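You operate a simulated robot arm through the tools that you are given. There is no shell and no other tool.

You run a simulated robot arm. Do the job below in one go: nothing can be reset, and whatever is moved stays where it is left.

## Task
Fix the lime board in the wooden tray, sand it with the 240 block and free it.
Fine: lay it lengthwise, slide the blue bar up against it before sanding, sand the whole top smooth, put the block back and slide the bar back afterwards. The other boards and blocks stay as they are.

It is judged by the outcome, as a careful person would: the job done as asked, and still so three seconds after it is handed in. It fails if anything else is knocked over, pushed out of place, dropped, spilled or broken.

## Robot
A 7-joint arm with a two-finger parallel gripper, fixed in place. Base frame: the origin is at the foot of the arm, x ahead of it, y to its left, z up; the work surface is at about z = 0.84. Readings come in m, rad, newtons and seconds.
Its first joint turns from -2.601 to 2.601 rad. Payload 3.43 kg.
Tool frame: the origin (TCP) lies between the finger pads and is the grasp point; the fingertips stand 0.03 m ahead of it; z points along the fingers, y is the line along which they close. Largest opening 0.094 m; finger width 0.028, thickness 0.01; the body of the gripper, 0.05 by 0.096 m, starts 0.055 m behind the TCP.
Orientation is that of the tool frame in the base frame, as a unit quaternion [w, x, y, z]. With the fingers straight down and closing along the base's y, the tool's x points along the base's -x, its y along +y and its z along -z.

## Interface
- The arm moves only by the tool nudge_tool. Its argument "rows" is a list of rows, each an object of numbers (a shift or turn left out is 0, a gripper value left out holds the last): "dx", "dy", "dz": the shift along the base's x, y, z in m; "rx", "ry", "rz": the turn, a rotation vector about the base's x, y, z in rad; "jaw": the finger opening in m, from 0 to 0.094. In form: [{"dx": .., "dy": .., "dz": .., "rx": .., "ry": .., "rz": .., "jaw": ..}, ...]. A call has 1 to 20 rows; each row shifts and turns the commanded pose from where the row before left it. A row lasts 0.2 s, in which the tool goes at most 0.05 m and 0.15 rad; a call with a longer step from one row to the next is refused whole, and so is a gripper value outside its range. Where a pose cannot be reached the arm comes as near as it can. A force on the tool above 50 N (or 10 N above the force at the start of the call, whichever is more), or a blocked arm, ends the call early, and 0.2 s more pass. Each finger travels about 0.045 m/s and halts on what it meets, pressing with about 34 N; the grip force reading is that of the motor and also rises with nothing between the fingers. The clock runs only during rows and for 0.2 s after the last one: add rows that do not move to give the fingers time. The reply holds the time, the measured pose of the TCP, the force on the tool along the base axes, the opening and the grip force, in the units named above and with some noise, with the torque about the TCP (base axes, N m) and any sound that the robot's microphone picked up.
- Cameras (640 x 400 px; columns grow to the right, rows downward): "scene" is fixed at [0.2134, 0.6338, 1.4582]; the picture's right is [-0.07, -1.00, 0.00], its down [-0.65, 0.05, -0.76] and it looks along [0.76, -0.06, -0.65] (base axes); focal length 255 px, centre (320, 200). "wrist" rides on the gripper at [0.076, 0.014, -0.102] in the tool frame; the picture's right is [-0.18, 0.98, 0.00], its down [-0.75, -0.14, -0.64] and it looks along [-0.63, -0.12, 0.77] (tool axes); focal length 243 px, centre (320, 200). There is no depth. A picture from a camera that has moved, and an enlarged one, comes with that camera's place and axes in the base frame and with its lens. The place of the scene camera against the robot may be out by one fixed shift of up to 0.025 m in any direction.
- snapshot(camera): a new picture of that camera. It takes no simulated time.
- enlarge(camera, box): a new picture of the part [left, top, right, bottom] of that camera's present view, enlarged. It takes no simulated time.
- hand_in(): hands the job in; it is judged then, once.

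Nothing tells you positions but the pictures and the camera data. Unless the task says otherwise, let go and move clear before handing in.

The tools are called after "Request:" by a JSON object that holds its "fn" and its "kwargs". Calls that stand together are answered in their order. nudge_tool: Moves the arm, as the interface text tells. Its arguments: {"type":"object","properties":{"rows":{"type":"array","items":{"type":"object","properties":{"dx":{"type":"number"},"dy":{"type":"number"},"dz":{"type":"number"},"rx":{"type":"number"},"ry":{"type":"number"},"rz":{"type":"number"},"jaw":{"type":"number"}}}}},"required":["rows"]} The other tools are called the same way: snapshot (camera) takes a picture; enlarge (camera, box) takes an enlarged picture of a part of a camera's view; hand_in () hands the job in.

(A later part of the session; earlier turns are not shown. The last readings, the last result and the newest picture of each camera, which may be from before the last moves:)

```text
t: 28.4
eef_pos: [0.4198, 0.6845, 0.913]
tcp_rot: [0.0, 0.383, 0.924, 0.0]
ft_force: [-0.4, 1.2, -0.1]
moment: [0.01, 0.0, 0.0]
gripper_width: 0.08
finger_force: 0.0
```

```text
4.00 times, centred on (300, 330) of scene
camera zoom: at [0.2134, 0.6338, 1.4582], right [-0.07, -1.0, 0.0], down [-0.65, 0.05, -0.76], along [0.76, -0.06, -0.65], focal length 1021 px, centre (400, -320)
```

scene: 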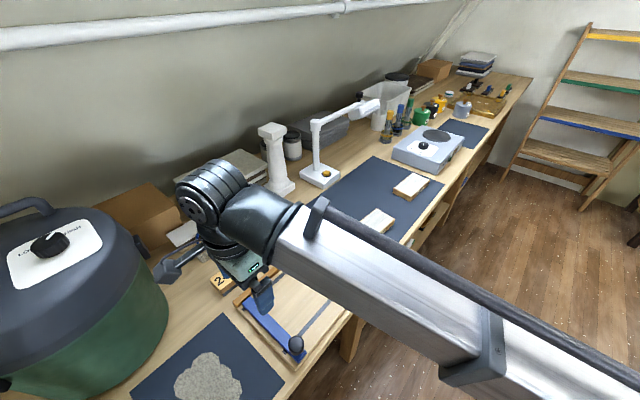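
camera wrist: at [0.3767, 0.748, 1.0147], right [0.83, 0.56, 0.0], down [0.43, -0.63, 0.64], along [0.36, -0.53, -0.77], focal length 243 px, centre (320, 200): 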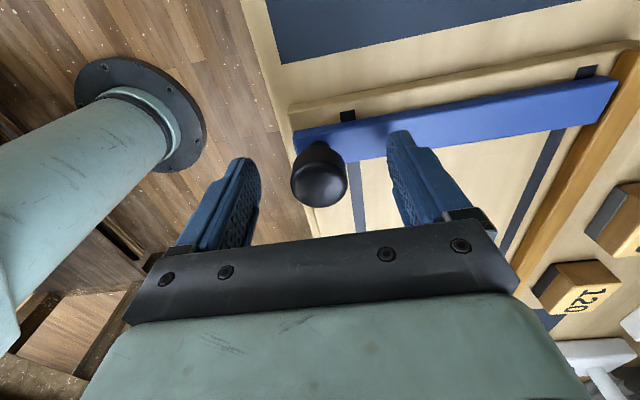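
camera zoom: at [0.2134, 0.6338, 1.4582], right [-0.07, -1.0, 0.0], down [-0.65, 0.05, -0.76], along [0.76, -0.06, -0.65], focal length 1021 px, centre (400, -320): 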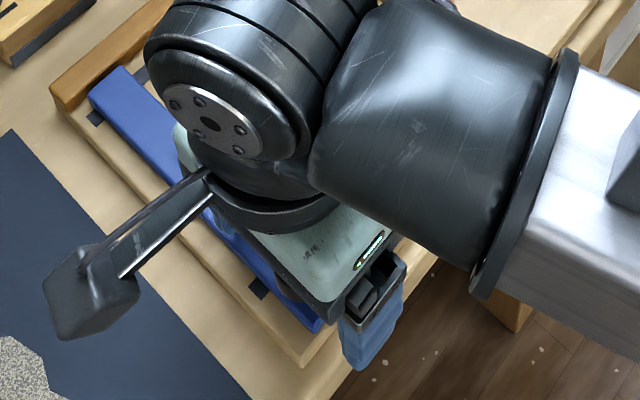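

The knob is centred between the fingers, with its middle about 15 mm below the TCP. I'll lower 3 mm and close on it.

Request:
{"fn": "nudge_tool", "kwargs": {"rows": [{"dz": -0.003}, {"jaw": 0.06}, {"jaw": 0.04}, {"jaw": 0.02}, {"jaw": 0.02}, {"jaw": 0.02}, {}]}}

Request:
{"fn": "snapshot", "kwargs": {"camera": "wrist"}}

```text
t: 30.0
eef_pos: [0.4188, 0.684, 0.9077]
tcp_rot: [0.0, 0.383, 0.924, 0.001]
ft_force: [-6.1, -6.4, -2.8]
moment: [0.19, -0.1, 0.12]
gripper_width: 0.0318
finger_force: 44.9
```

```text
taken
camera wrist: at [0.376, 0.7476, 1.0109], right [0.83, 0.56, 0.0], down [0.43, -0.63, 0.64], along [0.36, -0.53, -0.77], focal length 243 px, centre (320, 200)
```

wrist: 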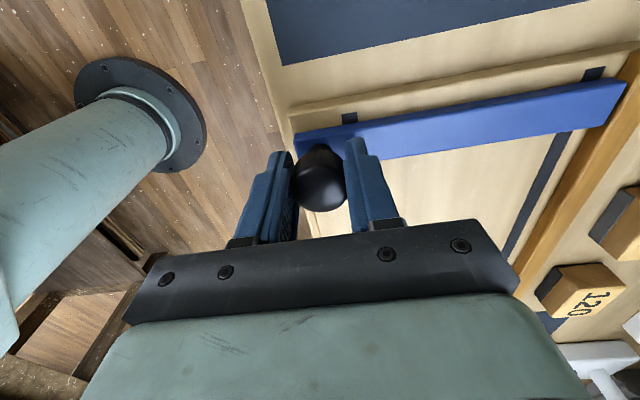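

I have the knob. A sideways force of about 9 N shows a 1 mm offset, so I'll relieve that and start sliding the bar gently along +e.

Request:
{"fn": "nudge_tool", "kwargs": {"rows": [{"dx": -0.0006, "dy": -0.0006}, {"dx": 0.0035, "dy": -0.0035}, {"dx": 0.0035, "dy": -0.0035}, {"dx": 0.0035, "dy": -0.0035}, {}]}}

Request:
{"fn": "snapshot", "kwargs": {"camera": "wrist"}}

Request:
{"fn": "enlarge", "kwargs": {"camera": "scene", "box": [220, 240, 380, 380]}}

```text
t: 31.2
eef_pos: [0.4304, 0.6735, 0.9081]
tcp_rot: [0.0, 0.382, 0.924, 0.0]
ft_force: [-1.6, 1.0, 11.7]
moment: [-0.09, 0.58, 0.22]
gripper_width: 0.0315
finger_force: 44.7
```

```text
taken
camera wrist: at [0.3859, 0.7374, 1.011], right [0.83, 0.56, 0.0], down [0.43, -0.63, 0.64], along [0.36, -0.53, -0.77], focal length 243 px, centre (320, 200)
```

wrist: 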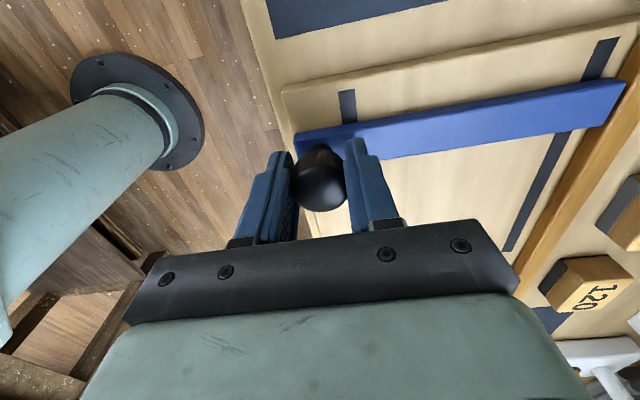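

```text
2.86 times, centred on (300, 310) of scene
camera zoom: at [0.2134, 0.6338, 1.4582], right [-0.07, -1.0, 0.0], down [-0.65, 0.05, -0.76], along [0.76, -0.06, -0.65], focal length 729 px, centre (377, -114)
```

zoom: 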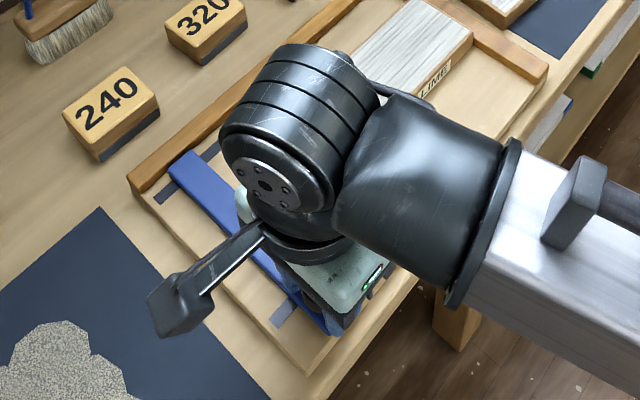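

The bar slides smoothly with the knob. I'll carry on to about 2 cm short of the board.

Request:
{"fn": "nudge_tool", "kwargs": {"rows": [{"dx": 0.00707, "dy": -0.00707, "dz": 0.0007}, {"dx": 0.00707, "dy": -0.00707}, {"dx": 0.00707, "dy": -0.00707}, {"dx": 0.00707, "dy": -0.00707}, {"dx": 0.00707, "dy": -0.00707}, {"dx": 0.00707, "dy": -0.00707}, {"dx": 0.00707, "dy": -0.00707}, {"dx": 0.00707, "dy": -0.00707}, {"dx": 0.00707, "dy": -0.00707}, {"dx": 0.00707, "dy": -0.00707}, {"dx": 0.00707, "dy": -0.00707}, {}]}}

Request:
{"fn": "snapshot", "kwargs": {"camera": "wrist"}}

Request:
{"fn": "enlarge", "kwargs": {"camera": "scene", "box": [220, 210, 400, 350]}}

```text
t: 33.8
eef_pos: [0.507, 0.5955, 0.9093]
tcp_rot: [0.0, 0.382, 0.924, 0.001]
ft_force: [1.8, 4.1, -21.4]
moment: [0.48, -0.22, 0.18]
gripper_width: 0.0317
finger_force: 45.1
```

```text
taken
camera wrist: at [0.4639, 0.6597, 1.0117], right [0.83, 0.56, 0.0], down [0.43, -0.63, 0.64], along [0.36, -0.53, -0.77], focal length 243 px, centre (320, 200)
```

wrist: 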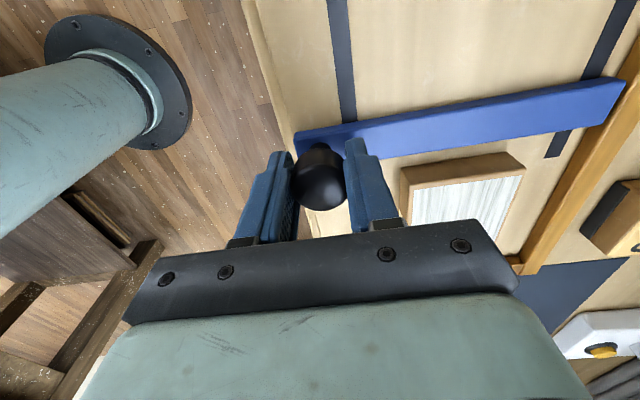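

```text
2.86 times, centred on (310, 280) of scene
camera zoom: at [0.2134, 0.6338, 1.4582], right [-0.07, -1.0, 0.0], down [-0.65, 0.05, -0.76], along [0.76, -0.06, -0.65], focal length 729 px, centre (349, -29)
```

zoom: 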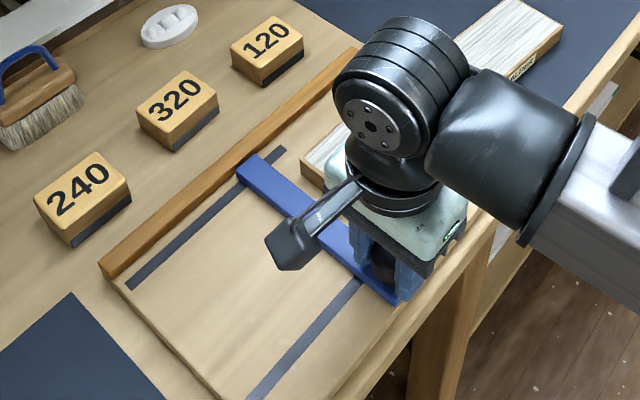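

The bar is about 2 cm from the board. I'll continue in small steps, easing the vertical pull, until it meets the board.

Request:
{"fn": "nudge_tool", "kwargs": {"rows": [{"dx": 0.0035, "dy": -0.0035, "dz": -0.0008}, {"dx": 0.0035, "dy": -0.0035}, {"dx": 0.0021, "dy": -0.0021}, {}]}}

Request:
{"fn": "enlarge", "kwargs": {"camera": "wrist", "box": [300, 60, 640, 270]}}

```text
t: 34.8
eef_pos: [0.5163, 0.5858, 0.9093]
tcp_rot: [0.001, 0.382, 0.924, 0.002]
ft_force: [8.4, 9.9, 27.7]
moment: [-0.04, 0.46, 0.25]
gripper_width: 0.0313
finger_force: 45.1
```

```text
1.88 times, centred on (470, 165) of wrist
camera zoom: at [0.4731, 0.6499, 1.0117], right [0.83, 0.56, 0.0], down [0.43, -0.63, 0.64], along [0.36, -0.53, -0.77], focal length 457 px, centre (38, 266)
```

zoom: 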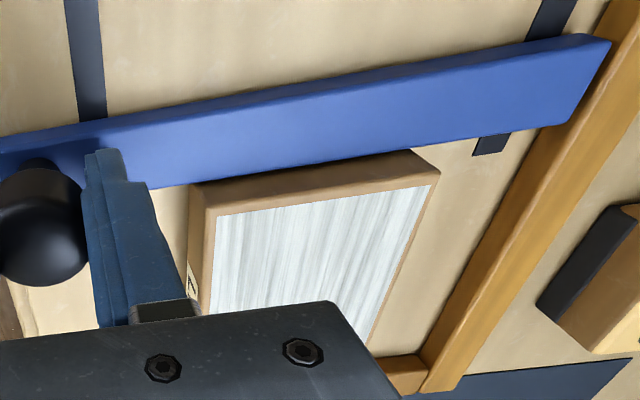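

Request:
{"fn": "nudge_tool", "kwargs": {"rows": [{"dx": 0.0016, "dy": -0.0012, "dz": 0.0004}, {"dx": 0.0014, "dy": -0.0014}, {}]}}

Request:
{"fn": "enlarge", "kwargs": {"camera": "wrist", "box": [360, 90, 560, 220]}}

```text
t: 35.6
eef_pos: [0.5181, 0.5836, 0.9089]
tcp_rot: [0.0, 0.383, 0.924, 0.0]
ft_force: [8.9, 20.2, 27.0]
moment: [-0.54, -0.21, 0.06]
gripper_width: 0.0317
finger_force: 45.0
```

```text
3.08 times, centred on (460, 155) of wrist
camera zoom: at [0.4751, 0.6479, 1.0117], right [0.83, 0.56, 0.0], down [0.43, -0.63, 0.64], along [0.36, -0.53, -0.77], focal length 746 px, centre (-111, 338)
```

zoom: 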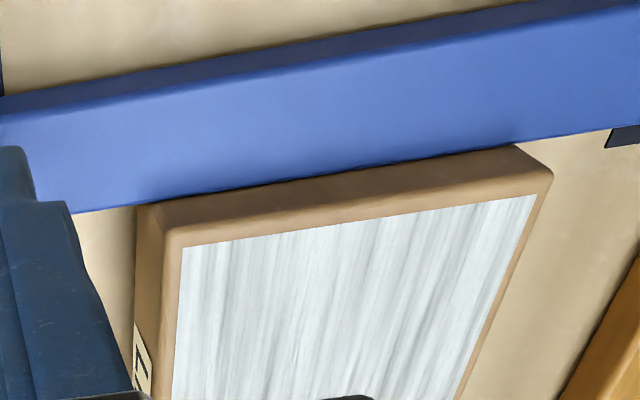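

The bar is within a few millimetres of the board. A side load of 20 N and an upward load of 27 N have built up in the grip, so I'll relieve them before going on.

Request:
{"fn": "nudge_tool", "kwargs": {"rows": [{"dx": 0.0003, "dy": 0.0003, "dz": 0.0004}, {}]}}

```text
t: 36.2
eef_pos: [0.5181, 0.5837, 0.9091]
tcp_rot: [-0.001, 0.382, 0.924, 0.0]
ft_force: [-0.5, 16.1, 24.0]
moment: [0.18, -0.27, 0.1]
gripper_width: 0.0318
finger_force: 44.9
```

Request:
{"fn": "nudge_tool", "kwargs": {"rows": [{"dx": 0.0003, "dy": 0.0003, "dz": 0.0005}, {}]}}

Request:
{"fn": "nudge_tool", "kwargs": {"rows": [{"dx": 0.0007, "dy": -0.0007, "dz": 0.0002}, {}]}}

```text
t: 36.8
eef_pos: [0.5185, 0.5842, 0.9096]
tcp_rot: [0.0, 0.383, 0.924, -0.001]
ft_force: [-6.3, 7.7, 2.3]
moment: [1.17, 0.13, 0.01]
gripper_width: 0.0315
finger_force: 44.7
```

```text
t: 37.4
eef_pos: [0.5182, 0.5848, 0.909]
tcp_rot: [-0.001, 0.382, 0.924, -0.001]
ft_force: [-17.9, 13.4, -24.6]
moment: [0.2, -0.39, -0.02]
gripper_width: 0.0315
finger_force: 44.8
```

Request:
{"fn": "enlarge", "kwargs": {"camera": "wrist", "box": [360, 90, 560, 220]}}

Request:
{"fn": "enlarge", "kwargs": {"camera": "scene", "box": [270, 215, 370, 300]}}

```text
3.08 times, centred on (460, 155) of wrist
camera zoom: at [0.4757, 0.6482, 1.0116], right [0.82, 0.57, 0.0], down [0.44, -0.63, 0.64], along [0.36, -0.53, -0.77], focal length 746 px, centre (-111, 338)
```

zoom: 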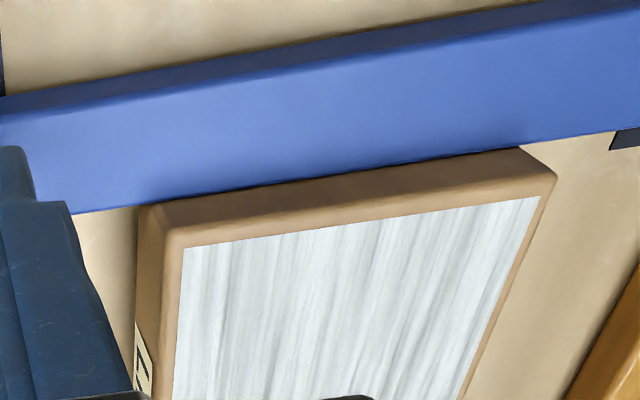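

```text
4.71 times, centred on (320, 258) of scene
camera zoom: at [0.2134, 0.6338, 1.4582], right [-0.07, -1.0, 0.0], down [-0.65, 0.05, -0.76], along [0.76, -0.06, -0.65], focal length 1201 px, centre (320, -71)
```

zoom: 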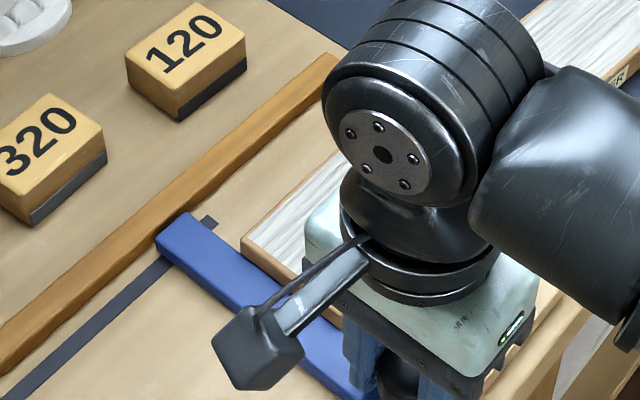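

Request:
{"fn": "nudge_tool", "kwargs": {"rows": [{"dx": 0.0004, "dy": -0.0004, "dz": -0.0002}, {}]}}

```text
t: 38.0
eef_pos: [0.5201, 0.5842, 0.91]
tcp_rot: [-0.001, 0.382, 0.924, 0.0]
ft_force: [-25.5, 10.8, -24.4]
moment: [0.35, -0.15, -0.07]
gripper_width: 0.0315
finger_force: 45.3
```

The resistance along e rose to 26 N with no more travel, so the bar is firmly against the board. I'll let go of the knob and rise.

Request:
{"fn": "nudge_tool", "kwargs": {"rows": [{"dz": -0.0003, "jaw": 0.045}, {"jaw": 0.06}, {"jaw": 0.064}, {}]}}

Request:
{"fn": "nudge_tool", "kwargs": {"rows": [{"dz": 0.02}, {"dz": 0.03}, {"dz": 0.04}, {"dz": 0.05}, {"dz": 0.02, "dx": -0.03, "dy": 0.03}, {"dx": -0.03, "dy": 0.03}, {}]}}

Request:
{"fn": "snapshot", "kwargs": {"camera": "wrist"}}

Request:
{"fn": "snapshot", "kwargs": {"camera": "scene"}}

```text
t: 39.0
eef_pos: [0.5198, 0.5838, 0.9106]
tcp_rot: [0.0, 0.382, 0.924, 0.001]
ft_force: [-0.3, -0.3, -1.1]
moment: [0.0, -0.03, -0.02]
gripper_width: 0.0638
finger_force: 0.1
```

```text
t: 40.6
eef_pos: [0.4594, 0.644, 1.067]
tcp_rot: [0.0, 0.383, 0.924, 0.001]
ft_force: [0.6, 0.0, -0.9]
moment: [-0.01, -0.04, -0.02]
gripper_width: 0.0641
finger_force: 0.1
```

```text
taken
camera wrist: at [0.4163, 0.7089, 1.1701], right [0.83, 0.56, 0.0], down [0.43, -0.63, 0.64], along [0.36, -0.53, -0.77], focal length 243 px, centre (320, 200)
```

wrist: 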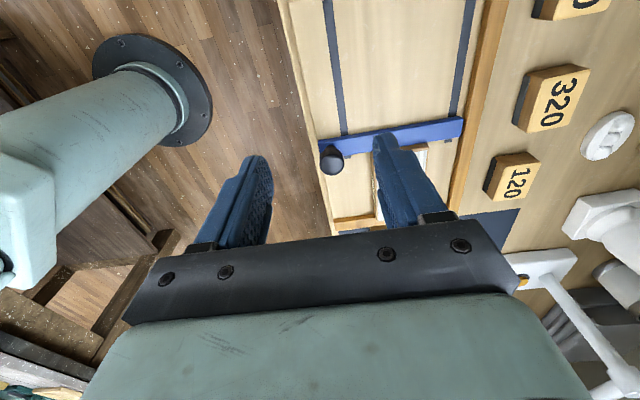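

```text
taken
```

scene: 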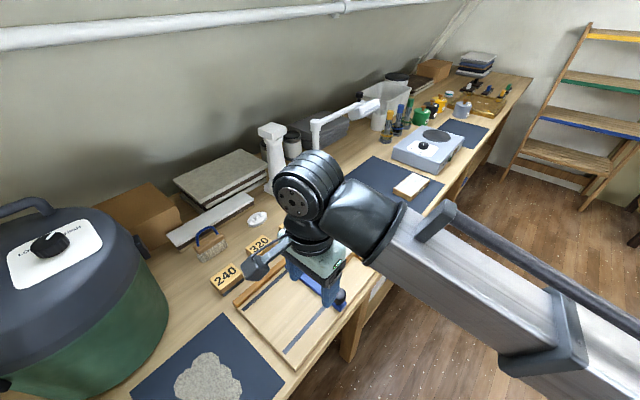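

The bar is set against the board. The 240 block is centred near e = -0.181, n = 1.042, about 0.064 × 0.048 m. The large pot is close to it on the left, so I'll approach high and check the clearance first.

Request:
{"fn": "nudge_tool", "kwargs": {"rows": [{"dx": 0.03, "dy": 0.03, "dz": 0.01}, {"dx": 0.03, "dy": 0.03}, {"dx": 0.03, "dy": 0.033}, {"dx": 0.03, "dy": 0.033}, {"dx": 0.03, "dy": 0.033}, {"dx": 0.012, "dy": 0.033}, {}]}}

Request:
{"fn": "snapshot", "kwargs": {"camera": "wrist"}}

Request:
{"fn": "snapshot", "kwargs": {"camera": "scene"}}

```text
t: 42.2
eef_pos: [0.6215, 0.8341, 1.0806]
tcp_rot: [0.001, 0.383, 0.924, 0.0]
ft_force: [0.9, 0.4, 0.1]
moment: [0.01, 0.04, -0.01]
gripper_width: 0.0644
finger_force: 0.1
```

```text
taken
camera wrist: at [0.5781, 0.898, 1.1816], right [0.83, 0.56, 0.0], down [0.43, -0.63, 0.64], along [0.36, -0.53, -0.77], focal length 243 px, centre (320, 200)
```

wrist: 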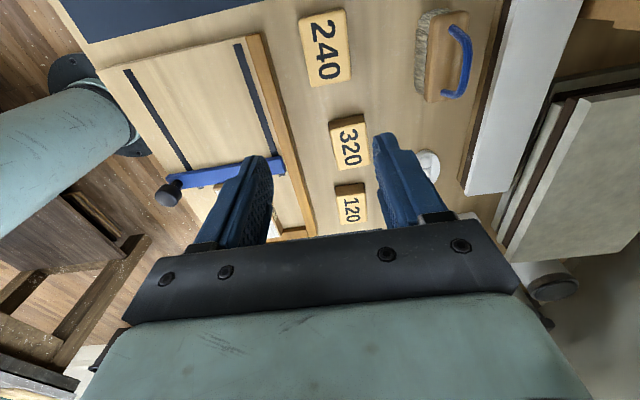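

```text
taken
```

scene: 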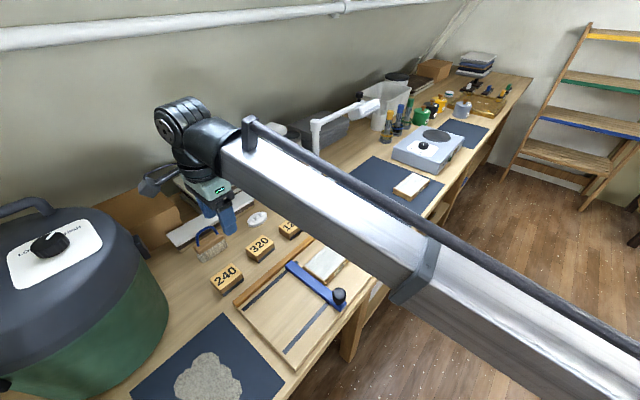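

This gives a clear view of the blocks and the clamped board. I'll enlarge the 240 block for a second measurement and check the contact between bar and board.

Request:
{"fn": "enlarge", "kwargs": {"camera": "wrist", "box": [280, 0, 380, 100]}}

Request:
{"fn": "enlarge", "kwargs": {"camera": "scene", "box": [270, 235, 370, 315]}}

Request:
{"fn": "enlarge", "kwargs": {"camera": "scene", "box": [0, 80, 280, 300]}}

```text
4.00 times, centred on (330, 50) of wrist
camera zoom: at [0.5781, 0.898, 1.1816], right [0.83, 0.56, 0.0], down [0.43, -0.63, 0.64], along [0.36, -0.53, -0.77], focal length 970 px, centre (280, 800)
```

zoom: 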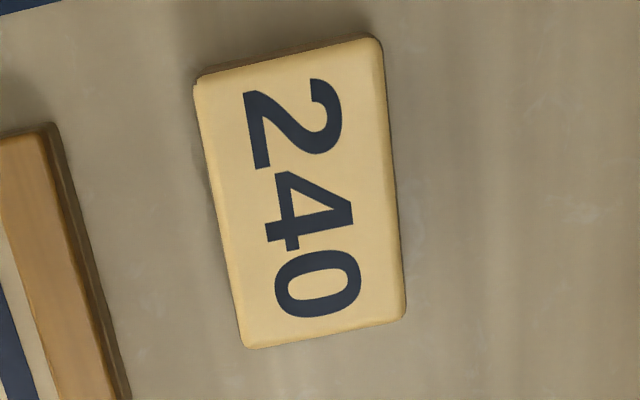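

```text
5.00 times, centred on (320, 275) of scene
camera zoom: at [0.2134, 0.6338, 1.4582], right [-0.07, -1.0, 0.0], down [-0.65, 0.05, -0.76], along [0.76, -0.06, -0.65], focal length 1276 px, centre (320, -175)
```

zoom: 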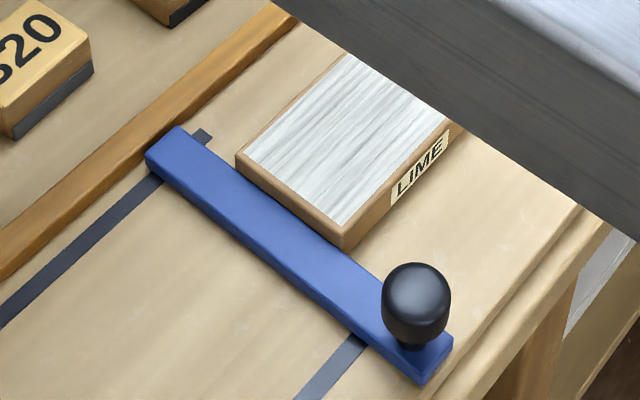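

```text
1.82 times, centred on (140, 190) of scene
camera zoom: at [0.2134, 0.6338, 1.4582], right [-0.07, -1.0, 0.0], down [-0.65, 0.05, -0.76], along [0.76, -0.06, -0.65], focal length 464 px, centre (647, 218)
```

zoom: 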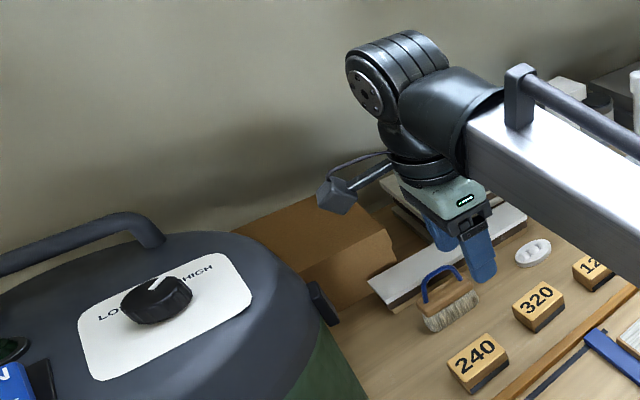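

Request:
{"fn": "enlarge", "kwargs": {"camera": "scene", "box": [296, 250, 346, 290]}}

Request:
{"fn": "enlarge", "kwargs": {"camera": "wrist", "box": [150, 140, 300, 240]}}

```text
10.00 times, centred on (321, 270) of scene
camera zoom: at [0.2134, 0.6338, 1.4582], right [-0.07, -1.0, 0.0], down [-0.65, 0.05, -0.76], along [0.76, -0.06, -0.65], focal length 2553 px, centre (310, -500)
```

zoom: 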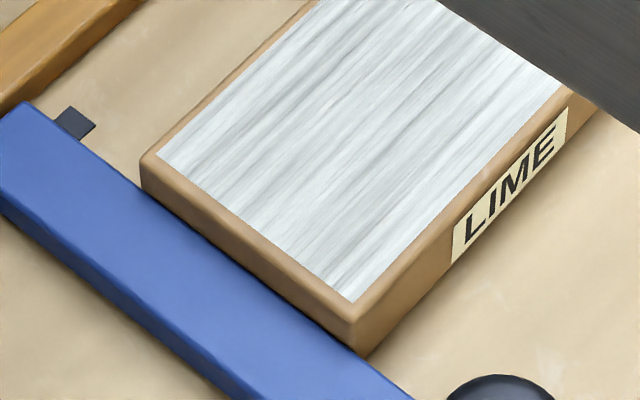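

```text
4.00 times, centred on (225, 190) of wrist
camera zoom: at [0.5781, 0.898, 1.1816], right [0.83, 0.56, 0.0], down [0.43, -0.63, 0.64], along [0.36, -0.53, -0.77], focal length 970 px, centre (700, 240)
```

zoom: 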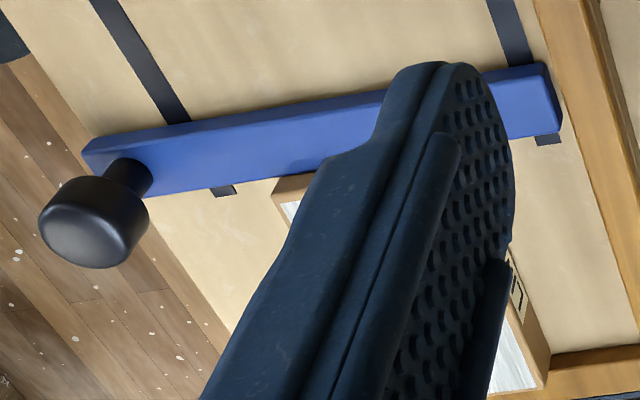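

Request:
{"fn": "enlarge", "kwargs": {"camera": "scene", "box": [325, 280, 365, 312]}}

Request:
{"fn": "enlarge", "kwargs": {"camera": "scene", "box": [285, 250, 325, 282]}}

```text
12.50 times, centred on (345, 296) of scene
camera zoom: at [0.2134, 0.6338, 1.4582], right [-0.07, -1.0, 0.0], down [-0.65, 0.05, -0.76], along [0.76, -0.06, -0.65], focal length 3191 px, centre (8, -1000)
```

zoom: 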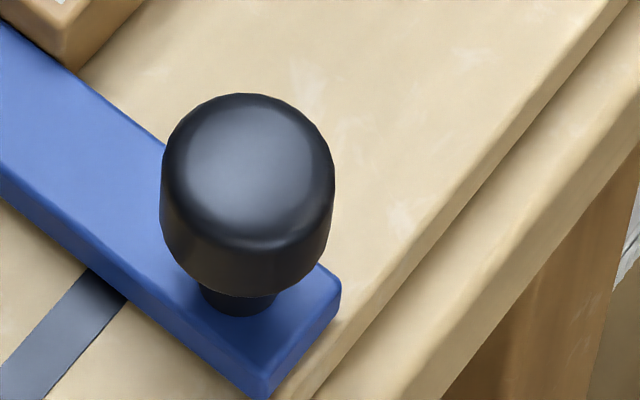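

```text
12.50 times, centred on (305, 266) of scene
camera zoom: at [0.2134, 0.6338, 1.4582], right [-0.07, -1.0, 0.0], down [-0.65, 0.05, -0.76], along [0.76, -0.06, -0.65], focal length 3191 px, centre (508, -625)
```

zoom: 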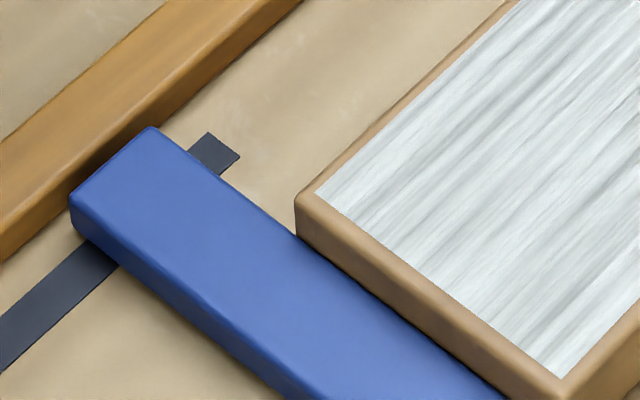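

There's no gap: the bar is about 10 mm high and sits right against the board's end face. The 240 block is confirmed at e = -0.180, n = 1.042, with its top at about 0.872. I'll come down over it part way and check the clearance to the pot.

Request:
{"fn": "nudge_tool", "kwargs": {"rows": [{"dx": -0.003, "dy": 0.0123, "dz": -0.02, "jaw": 0.08}, {"dx": -0.003, "dy": 0.0123, "dz": -0.03}, {"dz": -0.03}, {}]}}

Request:
{"fn": "enlarge", "kwargs": {"camera": "scene", "box": [100, 130, 280, 310]}}

Request:
{"fn": "snapshot", "kwargs": {"camera": "wrist"}}

```text
t: 43.2
eef_pos: [0.6164, 0.8631, 0.9994]
tcp_rot: [0.0, 0.382, 0.924, 0.0]
ft_force: [0.3, -0.8, 0.7]
moment: [-0.02, 0.01, 0.02]
gripper_width: 0.0797
finger_force: 0.0
```

```text
2.22 times, centred on (190, 220) of scene
camera zoom: at [0.2134, 0.6338, 1.4582], right [-0.07, -1.0, 0.0], down [-0.65, 0.05, -0.76], along [0.76, -0.06, -0.65], focal length 567 px, centre (609, 156)
```

zoom: 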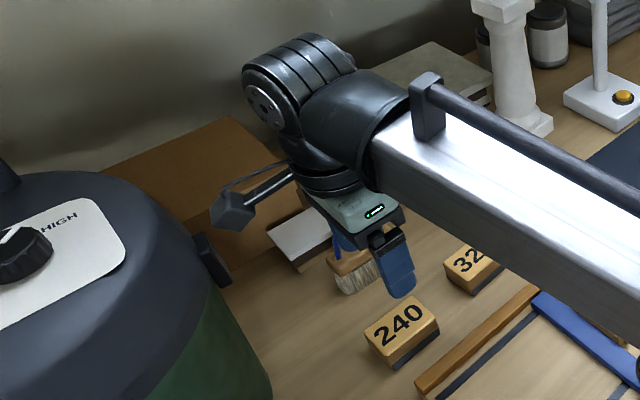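

```text
taken
camera wrist: at [0.5723, 0.927, 1.1012], right [0.83, 0.56, 0.0], down [0.43, -0.63, 0.64], along [0.36, -0.53, -0.77], focal length 243 px, centre (320, 200)
```

wrist: 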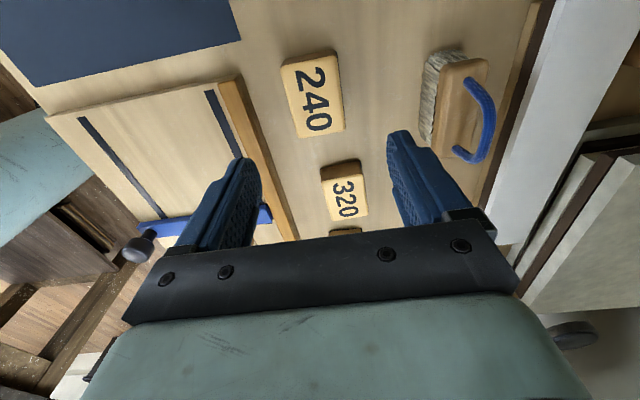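

In the scene view the gripper's camera will pass well clear of the pot when lowered. I'll re-read the pose once it settles, then fine-tune over the block.

Request:
{"fn": "nudge_tool", "kwargs": {"rows": [{}, {}]}}

Request:
{"fn": "enlarge", "kwargs": {"camera": "wrist", "box": [260, 30, 370, 150]}}

```text
t: 43.8
eef_pos: [0.6155, 0.8634, 0.9983]
tcp_rot: [0.0, 0.383, 0.924, -0.001]
ft_force: [0.7, -0.5, -0.5]
moment: [0.01, -0.03, -0.02]
gripper_width: 0.0802
finger_force: 0.1
```

```text
3.33 times, centred on (315, 90) of wrist
camera zoom: at [0.5724, 0.9269, 1.1013], right [0.83, 0.56, 0.0], down [0.43, -0.63, 0.64], along [0.36, -0.53, -0.77], focal length 809 px, centre (337, 567)
```

zoom: 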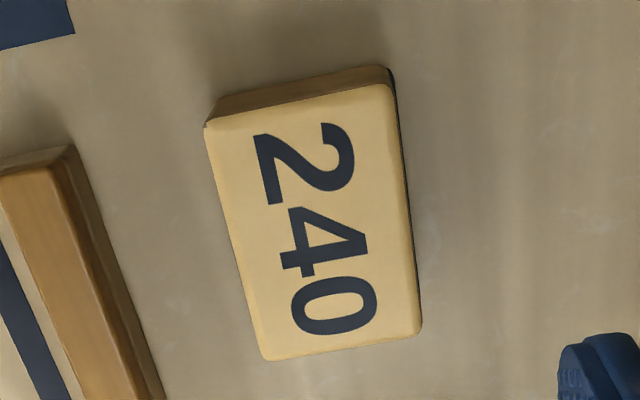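

The block's centre is confirmed at e = -0.180, n = 1.043. I'll shift 3 mm and descend so the tips are about 12 mm above the table.

Request:
{"fn": "nudge_tool", "kwargs": {"rows": [{"dx": -0.0041, "dy": -0.0001, "dz": -0.02}, {"dz": -0.03}, {"dz": -0.03}, {"dz": -0.025}, {"dz": -0.0105}, {}]}}

Request:
{"fn": "snapshot", "kwargs": {"camera": "wrist"}}

Request:
{"fn": "enlarge", "kwargs": {"camera": "scene", "box": [100, 170, 280, 310]}}

```text
t: 45.2
eef_pos: [0.6125, 0.8595, 0.8846]
tcp_rot: [0.0, 0.382, 0.924, -0.001]
ft_force: [-0.8, -0.5, -0.5]
moment: [0.0, -0.01, 0.0]
gripper_width: 0.0802
finger_force: 0.1
```

```text
taken
camera wrist: at [0.5686, 0.9227, 0.988], right [0.83, 0.56, 0.0], down [0.43, -0.63, 0.64], along [0.36, -0.53, -0.77], focal length 243 px, centre (320, 200)
```

wrist: 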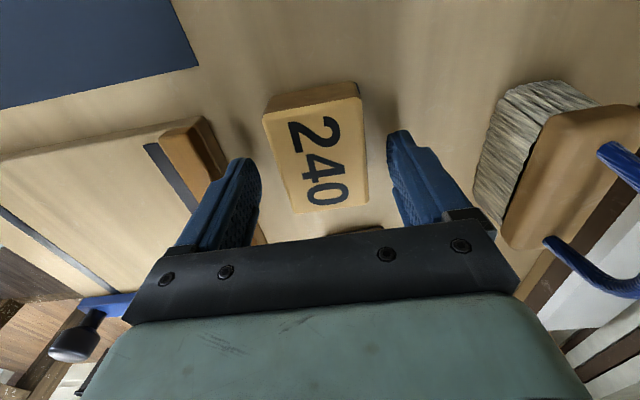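

```text
2.86 times, centred on (190, 240) of scene
camera zoom: at [0.2134, 0.6338, 1.4582], right [-0.07, -1.0, 0.0], down [-0.65, 0.05, -0.76], along [0.76, -0.06, -0.65], focal length 729 px, centre (691, 86)
```

zoom: 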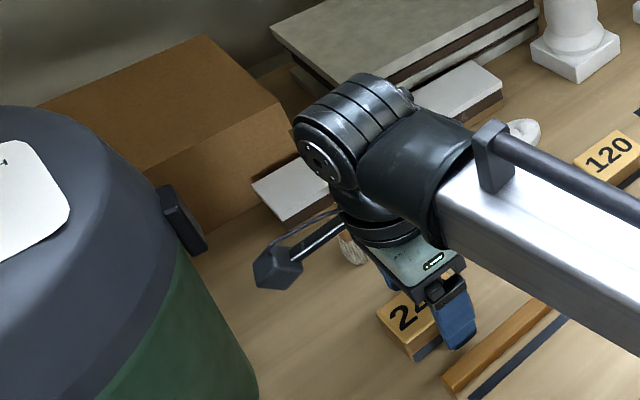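

Everything is clear. I'll centre by 2 mm and close on the block.

Request:
{"fn": "nudge_tool", "kwargs": {"rows": [{"dx": 0.0015, "dy": 0.0015, "dz": -0.0015}, {}, {"jaw": 0.06}, {"jaw": 0.045}, {"jaw": 0.035}, {"jaw": 0.03}, {}, {}]}}

Request:
{"fn": "enlarge", "kwargs": {"camera": "wrist", "box": [220, 60, 420, 240]}}

```text
t: 47.0
eef_pos: [0.6142, 0.8604, 0.8831]
tcp_rot: [0.0, 0.383, 0.924, 0.0]
ft_force: [0.4, 0.6, 0.1]
moment: [-0.03, 0.0, 0.03]
gripper_width: 0.0491
finger_force: 33.9
```

```text
2.22 times, centred on (320, 150) of wrist
camera zoom: at [0.5704, 0.9243, 0.9865], right [0.83, 0.56, 0.0], down [0.43, -0.63, 0.64], along [0.36, -0.53, -0.77], focal length 539 px, centre (320, 311)
```

zoom: 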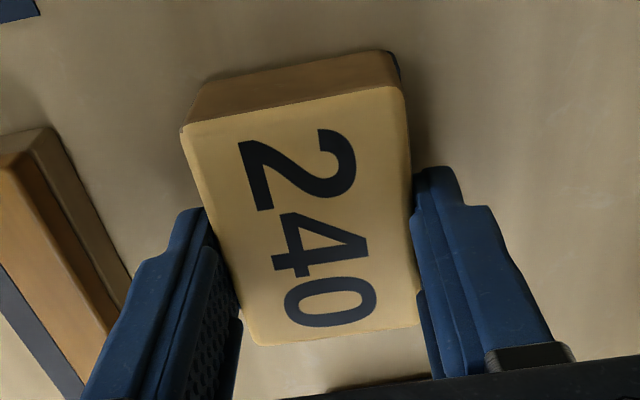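

I have the block, at grip pose (0.614, 0.860, 0.8835), and I'll bring it back to this same pose later. I'll lift it and carry it over the middle of the board.

Request:
{"fn": "nudge_tool", "kwargs": {"rows": [{"dz": 0.01}, {"dz": 0.03}, {"dz": 0.04}, {"dz": 0.04}, {}]}}

Request:
{"fn": "snapshot", "kwargs": {"camera": "wrist"}}

```text
t: 48.2
eef_pos: [0.6145, 0.8596, 1.003]
tcp_rot: [0.0, 0.382, 0.924, 0.0]
ft_force: [0.4, -0.5, -1.3]
moment: [0.0, 0.01, 0.0]
gripper_width: 0.0493
finger_force: 34.3
```

```text
taken
camera wrist: at [0.5716, 0.9242, 1.1061], right [0.83, 0.56, 0.0], down [0.43, -0.63, 0.64], along [0.36, -0.53, -0.77], focal length 243 px, centre (320, 200)
```

wrist: 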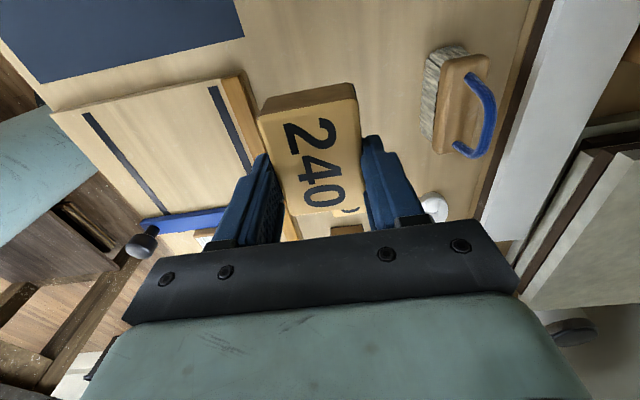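

Request:
{"fn": "nudge_tool", "kwargs": {"rows": [{"dx": 0.0051, "dy": -0.045}, {"dx": 0.0051, "dy": -0.045}, {"dx": 0.0051, "dy": -0.045}, {"dx": 0.0051, "dy": -0.045}, {"dx": 0.0051, "dy": -0.045}, {"dx": 0.0051, "dy": -0.045}, {}, {"dz": -0.025}, {"dz": -0.025}, {"dz": -0.015}, {}]}}

Request:
{"fn": "snapshot", "kwargs": {"camera": "wrist"}}

Request:
{"fn": "enlarge", "kwargs": {"camera": "scene", "box": [270, 190, 410, 300]}}

```text
t: 50.6
eef_pos: [0.6447, 0.589, 0.9379]
tcp_rot: [0.001, 0.383, 0.924, 0.0]
ft_force: [0.2, -0.3, -0.1]
moment: [0.03, 0.0, 0.05]
gripper_width: 0.0488
finger_force: 34.0
```

```text
taken
camera wrist: at [0.6012, 0.6532, 1.0406], right [0.83, 0.56, 0.0], down [0.43, -0.63, 0.64], along [0.36, -0.53, -0.77], focal length 243 px, centre (320, 200)
```

wrist: 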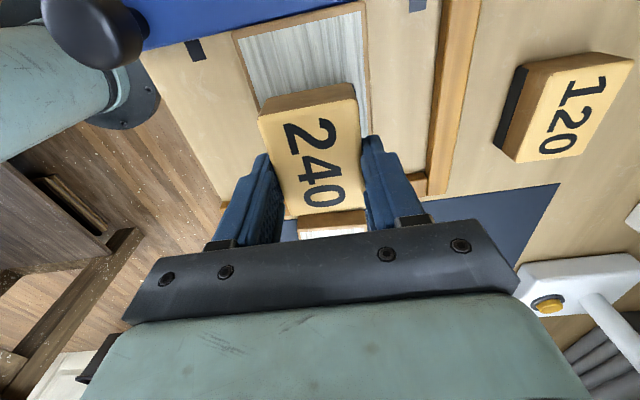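

```text
3.64 times, centred on (340, 245) of scene
camera zoom: at [0.2134, 0.6338, 1.4582], right [-0.07, -1.0, 0.0], down [-0.65, 0.05, -0.76], along [0.76, -0.06, -0.65], focal length 928 px, centre (247, 36)
```

zoom: 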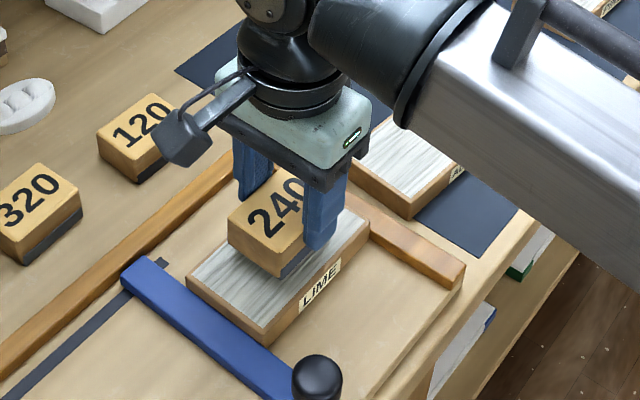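

The block hangs level above the board, whose top spans e = -0.030 to 0.098 and n = 0.836 to 0.910. I'll lower it until it touches.

Request:
{"fn": "nudge_tool", "kwargs": {"rows": [{"dz": -0.005}, {"dz": -0.004}, {"dz": -0.002}, {}]}}

Request:
{"fn": "nudge_tool", "kwargs": {"rows": [{"dz": -0.002}, {}]}}

Request:
{"fn": "nudge_tool", "kwargs": {"rows": [{"dz": -0.0015}, {}]}}

```text
t: 51.6
eef_pos: [0.645, 0.5887, 0.9279]
tcp_rot: [0.0, 0.383, 0.924, 0.001]
ft_force: [0.5, -0.5, -0.5]
moment: [-0.04, 0.01, 0.02]
gripper_width: 0.0493
finger_force: 33.8
```

```text
t: 52.2
eef_pos: [0.6452, 0.5898, 0.9263]
tcp_rot: [0.0, 0.383, 0.924, 0.0]
ft_force: [0.0, 0.3, -1.1]
moment: [0.03, 0.0, 0.03]
gripper_width: 0.049
finger_force: 33.9
```

```text
t: 52.8
eef_pos: [0.6456, 0.5907, 0.924]
tcp_rot: [0.0, 0.383, 0.924, 0.0]
ft_force: [-0.2, -2.0, 6.8]
moment: [-0.04, 0.08, -0.04]
gripper_width: 0.049
finger_force: 34.6
```

The block touches at TCP z ≈ 0.924. I'll press slightly harder and make a short trial stroke along the grain.

Request:
{"fn": "nudge_tool", "kwargs": {"rows": [{"dz": -0.0005}, {"dx": 0.007, "dy": -0.007}, {"dx": 0.007, "dy": -0.007}, {}]}}

Request:
{"fn": "snapshot", "kwargs": {"camera": "wrist"}}

```text
t: 53.8
eef_pos: [0.6589, 0.5772, 0.9232]
tcp_rot: [0.0, 0.383, 0.924, 0.0]
ft_force: [-4.1, 3.9, 11.5]
moment: [0.16, 0.13, 0.02]
gripper_width: 0.0488
finger_force: 34.6
```

```text
taken
camera wrist: at [0.6152, 0.6403, 1.0263], right [0.83, 0.56, 0.0], down [0.43, -0.63, 0.64], along [0.36, -0.53, -0.77], focal length 243 px, centre (320, 200)
```

wrist: 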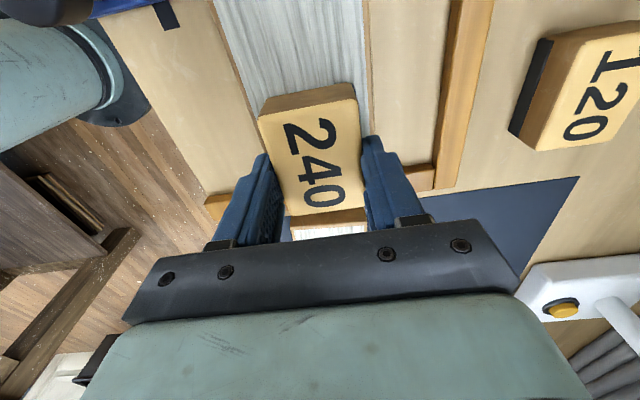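

The normal force is 11 N and friction is 6 N, and the block slides steadily. I'll make full-length strokes in the middle lane.

Request:
{"fn": "nudge_tool", "kwargs": {"rows": [{"dx": 0.0064, "dy": -0.0064}, {"dx": 0.0064, "dy": -0.0064}, {"dx": -0.0088, "dy": 0.0088}, {"dx": -0.0088, "dy": 0.0088}, {"dx": -0.0088, "dy": 0.0088}, {}]}}

Request:
{"fn": "nudge_tool", "kwargs": {"rows": [{"dx": -0.0088, "dy": 0.0088}, {"dx": -0.0088, "dy": 0.0088}, {"dx": -0.0088, "dy": 0.0088}, {}]}}

Request:
{"fn": "snapshot", "kwargs": {"camera": "scene"}}

Request:
{"fn": "snapshot", "kwargs": {"camera": "wrist"}}

```text
t: 55.2
eef_pos: [0.644, 0.5895, 0.921]
tcp_rot: [0.0, 0.384, 0.923, 0.0]
ft_force: [7.5, -9.3, 26.4]
moment: [-0.25, -0.19, 0.0]
gripper_width: 0.0492
finger_force: 34.3
```

```text
t: 56.2
eef_pos: [0.617, 0.6158, 0.9205]
tcp_rot: [-0.001, 0.383, 0.924, -0.001]
ft_force: [-0.1, 0.0, 1.7]
moment: [0.02, 0.01, 0.01]
gripper_width: 0.0488
finger_force: 33.7
```

```text
taken
```

scene: 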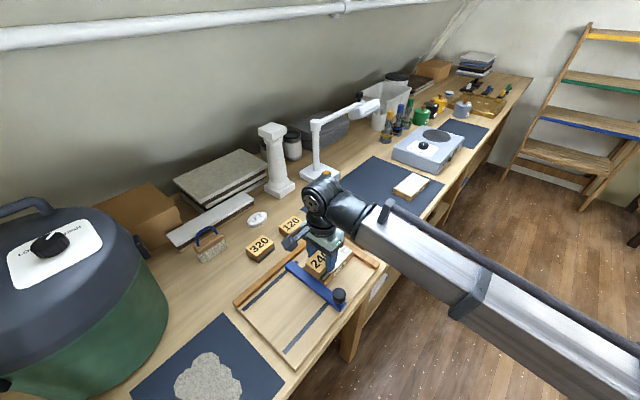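

```text
taken
camera wrist: at [0.5739, 0.6797, 1.0243], right [0.82, 0.57, 0.0], down [0.43, -0.63, 0.64], along [0.36, -0.53, -0.77], focal length 243 px, centre (320, 200)
```

wrist: 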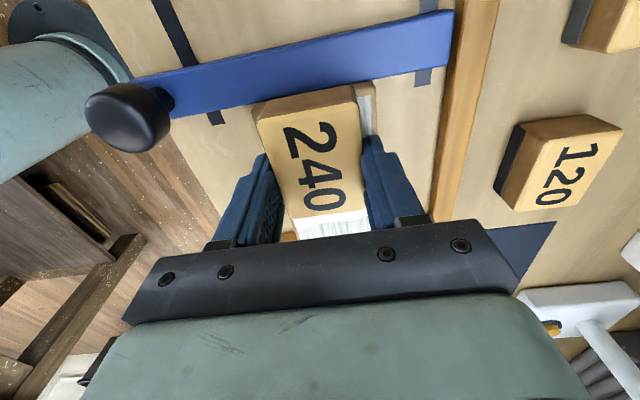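

The force ran to 26 N mid-stroke and then fell off at the bar end, so the block has probably slipped up 1–2 mm in the fingers. I'll look at the sanded area before going on.

Request:
{"fn": "enlarge", "kwargs": {"camera": "wrist", "box": [220, 60, 420, 250]}}

Request:
{"fn": "enlarge", "kwargs": {"camera": "scene", "box": [290, 225, 390, 305]}}

```text
2.11 times, centred on (320, 155) of wrist
camera zoom: at [0.5739, 0.6797, 1.0243], right [0.82, 0.57, 0.0], down [0.43, -0.63, 0.64], along [0.36, -0.53, -0.77], focal length 511 px, centre (320, 295)
```

zoom: 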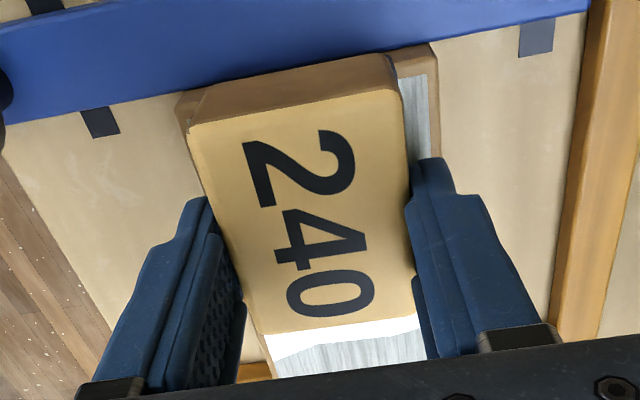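

```text
5.00 times, centred on (340, 265) of scene
camera zoom: at [0.2134, 0.6338, 1.4582], right [-0.07, -1.0, 0.0], down [-0.65, 0.05, -0.76], along [0.76, -0.06, -0.65], focal length 1276 px, centre (220, -125)
```

zoom: 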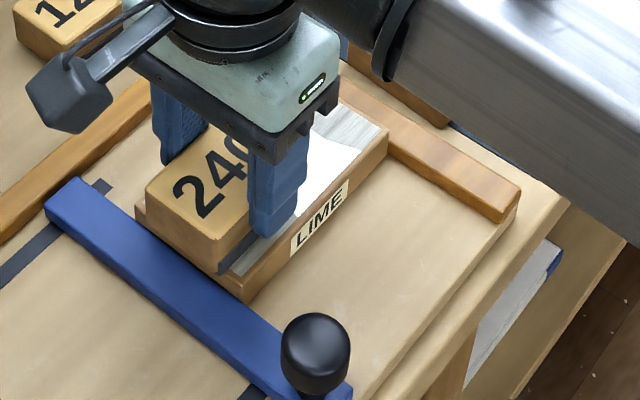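

Sanding shows clearly: the worked area turns plain white, so I can track coverage. I'll press a little more at this end and stroke forward in stages.

Request:
{"fn": "nudge_tool", "kwargs": {"rows": [{"dz": -0.0006}, {}]}}

Request:
{"fn": "nudge_tool", "kwargs": {"rows": [{"dx": 0.0088, "dy": -0.0088}, {"dx": 0.0088, "dy": -0.0088}, {"dx": 0.0088, "dy": -0.0088}, {}]}}

Request:
{"fn": "nudge_tool", "kwargs": {"rows": [{"dx": 0.0088, "dy": -0.0088}, {"dx": 0.0088, "dy": -0.0088}, {"dx": 0.0088, "dy": -0.0088}, {}]}}

Request:
{"fn": "enlarge", "kwargs": {"camera": "wrist", "box": [200, 0, 400, 120]}}

```text
t: 56.8
eef_pos: [0.6181, 0.6165, 0.9216]
tcp_rot: [0.0, 0.383, 0.924, 0.0]
ft_force: [-0.5, 0.4, -0.4]
moment: [0.05, 0.04, -0.02]
gripper_width: 0.0489
finger_force: 34.2
```

```text
t: 57.8
eef_pos: [0.6445, 0.5882, 0.9216]
tcp_rot: [0.0, 0.383, 0.924, 0.0]
ft_force: [0.2, 2.5, 4.3]
moment: [0.1, 0.08, 0.02]
gripper_width: 0.0488
finger_force: 33.6
```

```text
t: 58.8
eef_pos: [0.6701, 0.5646, 0.9209]
tcp_rot: [0.001, 0.383, 0.924, -0.001]
ft_force: [-0.8, -0.3, -0.6]
moment: [-0.01, 0.01, -0.03]
gripper_width: 0.049
finger_force: 33.8
```

```text
3.20 times, centred on (300, 60) of wrist
camera zoom: at [0.6275, 0.6278, 1.0246], right [0.83, 0.56, 0.0], down [0.43, -0.63, 0.64], along [0.36, -0.53, -0.77], focal length 776 px, centre (384, 648)
```

zoom: 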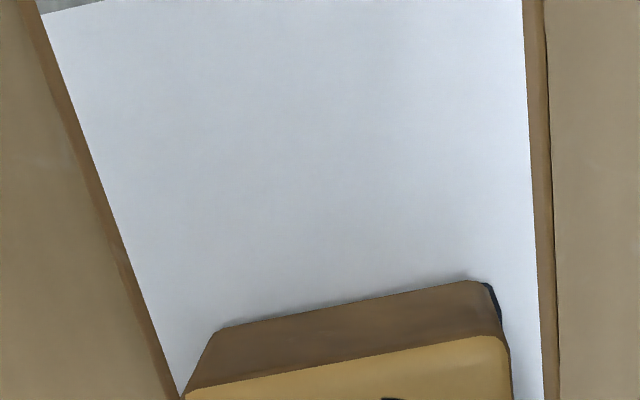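

The wrist view shows the middle of the board plain white across its full width. I'll use the scene camera to see which parts are still grainy.

Request:
{"fn": "enlarge", "kwargs": {"camera": "scene", "box": [290, 225, 390, 305]}}

Request:
{"fn": "snapshot", "kwargs": {"camera": "wrist"}}

```text
5.00 times, centred on (340, 265) of scene
camera zoom: at [0.2134, 0.6338, 1.4582], right [-0.07, -1.0, 0.0], down [-0.65, 0.05, -0.76], along [0.76, -0.06, -0.65], focal length 1276 px, centre (220, -125)
```

zoom: 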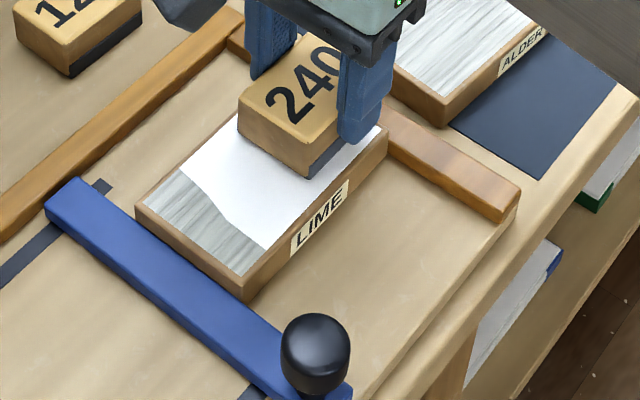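

```text
taken
camera wrist: at [0.6275, 0.6278, 1.0246], right [0.83, 0.56, 0.0], down [0.43, -0.63, 0.64], along [0.36, -0.53, -0.77], focal length 243 px, centre (320, 200)
```

wrist: 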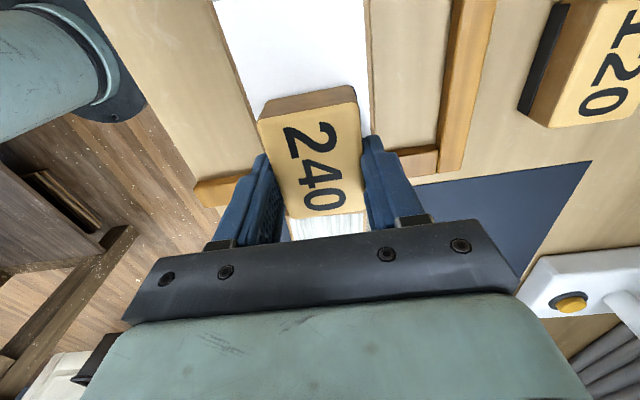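

The middle is done, but the bar end is still grainy and the stop end is hidden under the block. There's no contact force here now, so I'll press down in small steps at this end.

Request:
{"fn": "nudge_tool", "kwargs": {"rows": [{"dz": -0.0008}, {}]}}

Request:
{"fn": "nudge_tool", "kwargs": {"rows": [{"dz": -0.0005}, {}]}}

```text
t: 59.4
eef_pos: [0.6705, 0.5651, 0.9216]
tcp_rot: [0.0, 0.384, 0.923, 0.0]
ft_force: [1.7, -1.4, 3.0]
moment: [0.03, 0.01, 0.0]
gripper_width: 0.0488
finger_force: 34.0
```

```text
t: 60.0
eef_pos: [0.6702, 0.5638, 0.9219]
tcp_rot: [0.0, 0.382, 0.924, 0.0]
ft_force: [4.3, 0.1, 13.7]
moment: [0.09, 0.02, -0.02]
gripper_width: 0.0489
finger_force: 33.8
```

Contact here is 14 N. I'll make short strokes at the stop end.

Request:
{"fn": "nudge_tool", "kwargs": {"rows": [{"dx": -0.0085, "dy": 0.0085}, {"dx": -0.0085, "dy": 0.0085}, {"dx": 0.0085, "dy": -0.0085}, {"dx": 0.0085, "dy": -0.0085}, {}]}}

Request:
{"fn": "nudge_tool", "kwargs": {"rows": [{"dx": -0.0085, "dy": 0.0085}, {"dx": -0.0085, "dy": 0.0085}, {}]}}

Request:
{"fn": "enlarge", "kwargs": {"camera": "scene", "box": [290, 225, 390, 305]}}

```text
t: 61.2
eef_pos: [0.6691, 0.5649, 0.9201]
tcp_rot: [0.0, 0.383, 0.924, 0.001]
ft_force: [-7.5, 8.4, 26.5]
moment: [0.27, 0.31, -0.01]
gripper_width: 0.0493
finger_force: 34.1
```

```text
t: 62.0
eef_pos: [0.6545, 0.58, 0.9204]
tcp_rot: [0.002, 0.383, 0.924, 0.0]
ft_force: [6.3, -7.0, 22.0]
moment: [-0.42, -0.33, -0.02]
gripper_width: 0.0489
finger_force: 33.9
```

```text
5.00 times, centred on (340, 265) of scene
camera zoom: at [0.2134, 0.6338, 1.4582], right [-0.07, -1.0, 0.0], down [-0.65, 0.05, -0.76], along [0.76, -0.06, -0.65], focal length 1276 px, centre (220, -125)
```

zoom: 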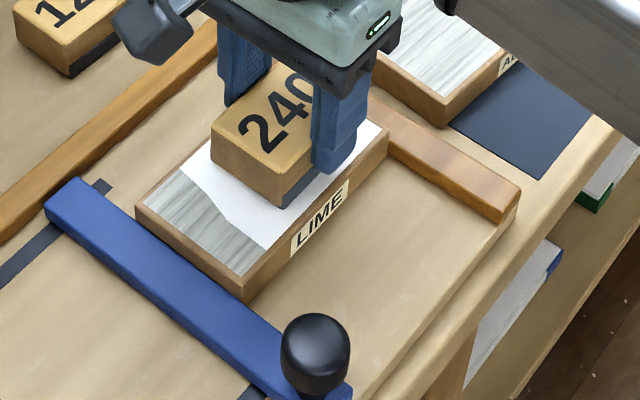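

The force is 22–26 N here and the stop end is whitening. I'll work toward the bar end.

Request:
{"fn": "nudge_tool", "kwargs": {"rows": [{"dx": -0.0085, "dy": 0.0085}, {"dx": -0.0085, "dy": 0.0085}, {}]}}

Request:
{"fn": "nudge_tool", "kwargs": {"rows": [{"dx": -0.0085, "dy": 0.0085}, {"dx": -0.0085, "dy": 0.0085}, {}]}}

Request:
{"fn": "nudge_tool", "kwargs": {"rows": [{"dx": -0.002, "dy": 0.002}, {}]}}

Request:
{"fn": "enlarge", "kwargs": {"camera": "scene", "box": [290, 225, 390, 305]}}

```text
t: 62.8
eef_pos: [0.6351, 0.5992, 0.9199]
tcp_rot: [0.0, 0.382, 0.924, 0.0]
ft_force: [3.7, -4.6, 19.1]
moment: [-0.4, -0.32, 0.02]
gripper_width: 0.0487
finger_force: 34.0
```

```text
t: 63.6
eef_pos: [0.6205, 0.6135, 0.9193]
tcp_rot: [0.0, 0.382, 0.924, 0.0]
ft_force: [7.2, -6.4, 27.1]
moment: [-0.21, -0.24, -0.04]
gripper_width: 0.0491
finger_force: 33.9
```

```text
t: 64.2
eef_pos: [0.6193, 0.616, 0.9199]
tcp_rot: [0.0, 0.383, 0.924, 0.0]
ft_force: [4.4, -6.8, 20.5]
moment: [-0.23, -0.14, -0.01]
gripper_width: 0.0489
finger_force: 33.7
```

```text
5.00 times, centred on (340, 265) of scene
camera zoom: at [0.2134, 0.6338, 1.4582], right [-0.07, -1.0, 0.0], down [-0.65, 0.05, -0.76], along [0.76, -0.06, -0.65], focal length 1276 px, centre (220, -125)
```

zoom: 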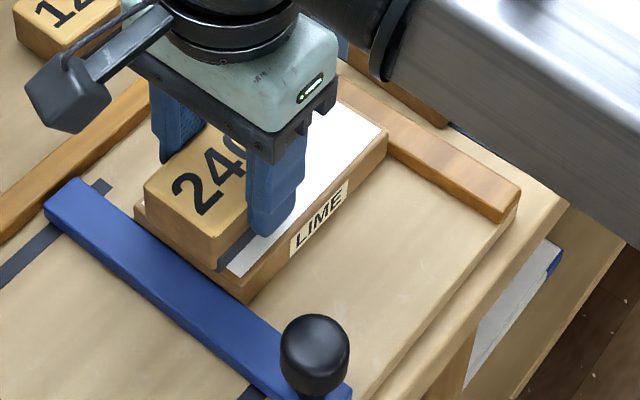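

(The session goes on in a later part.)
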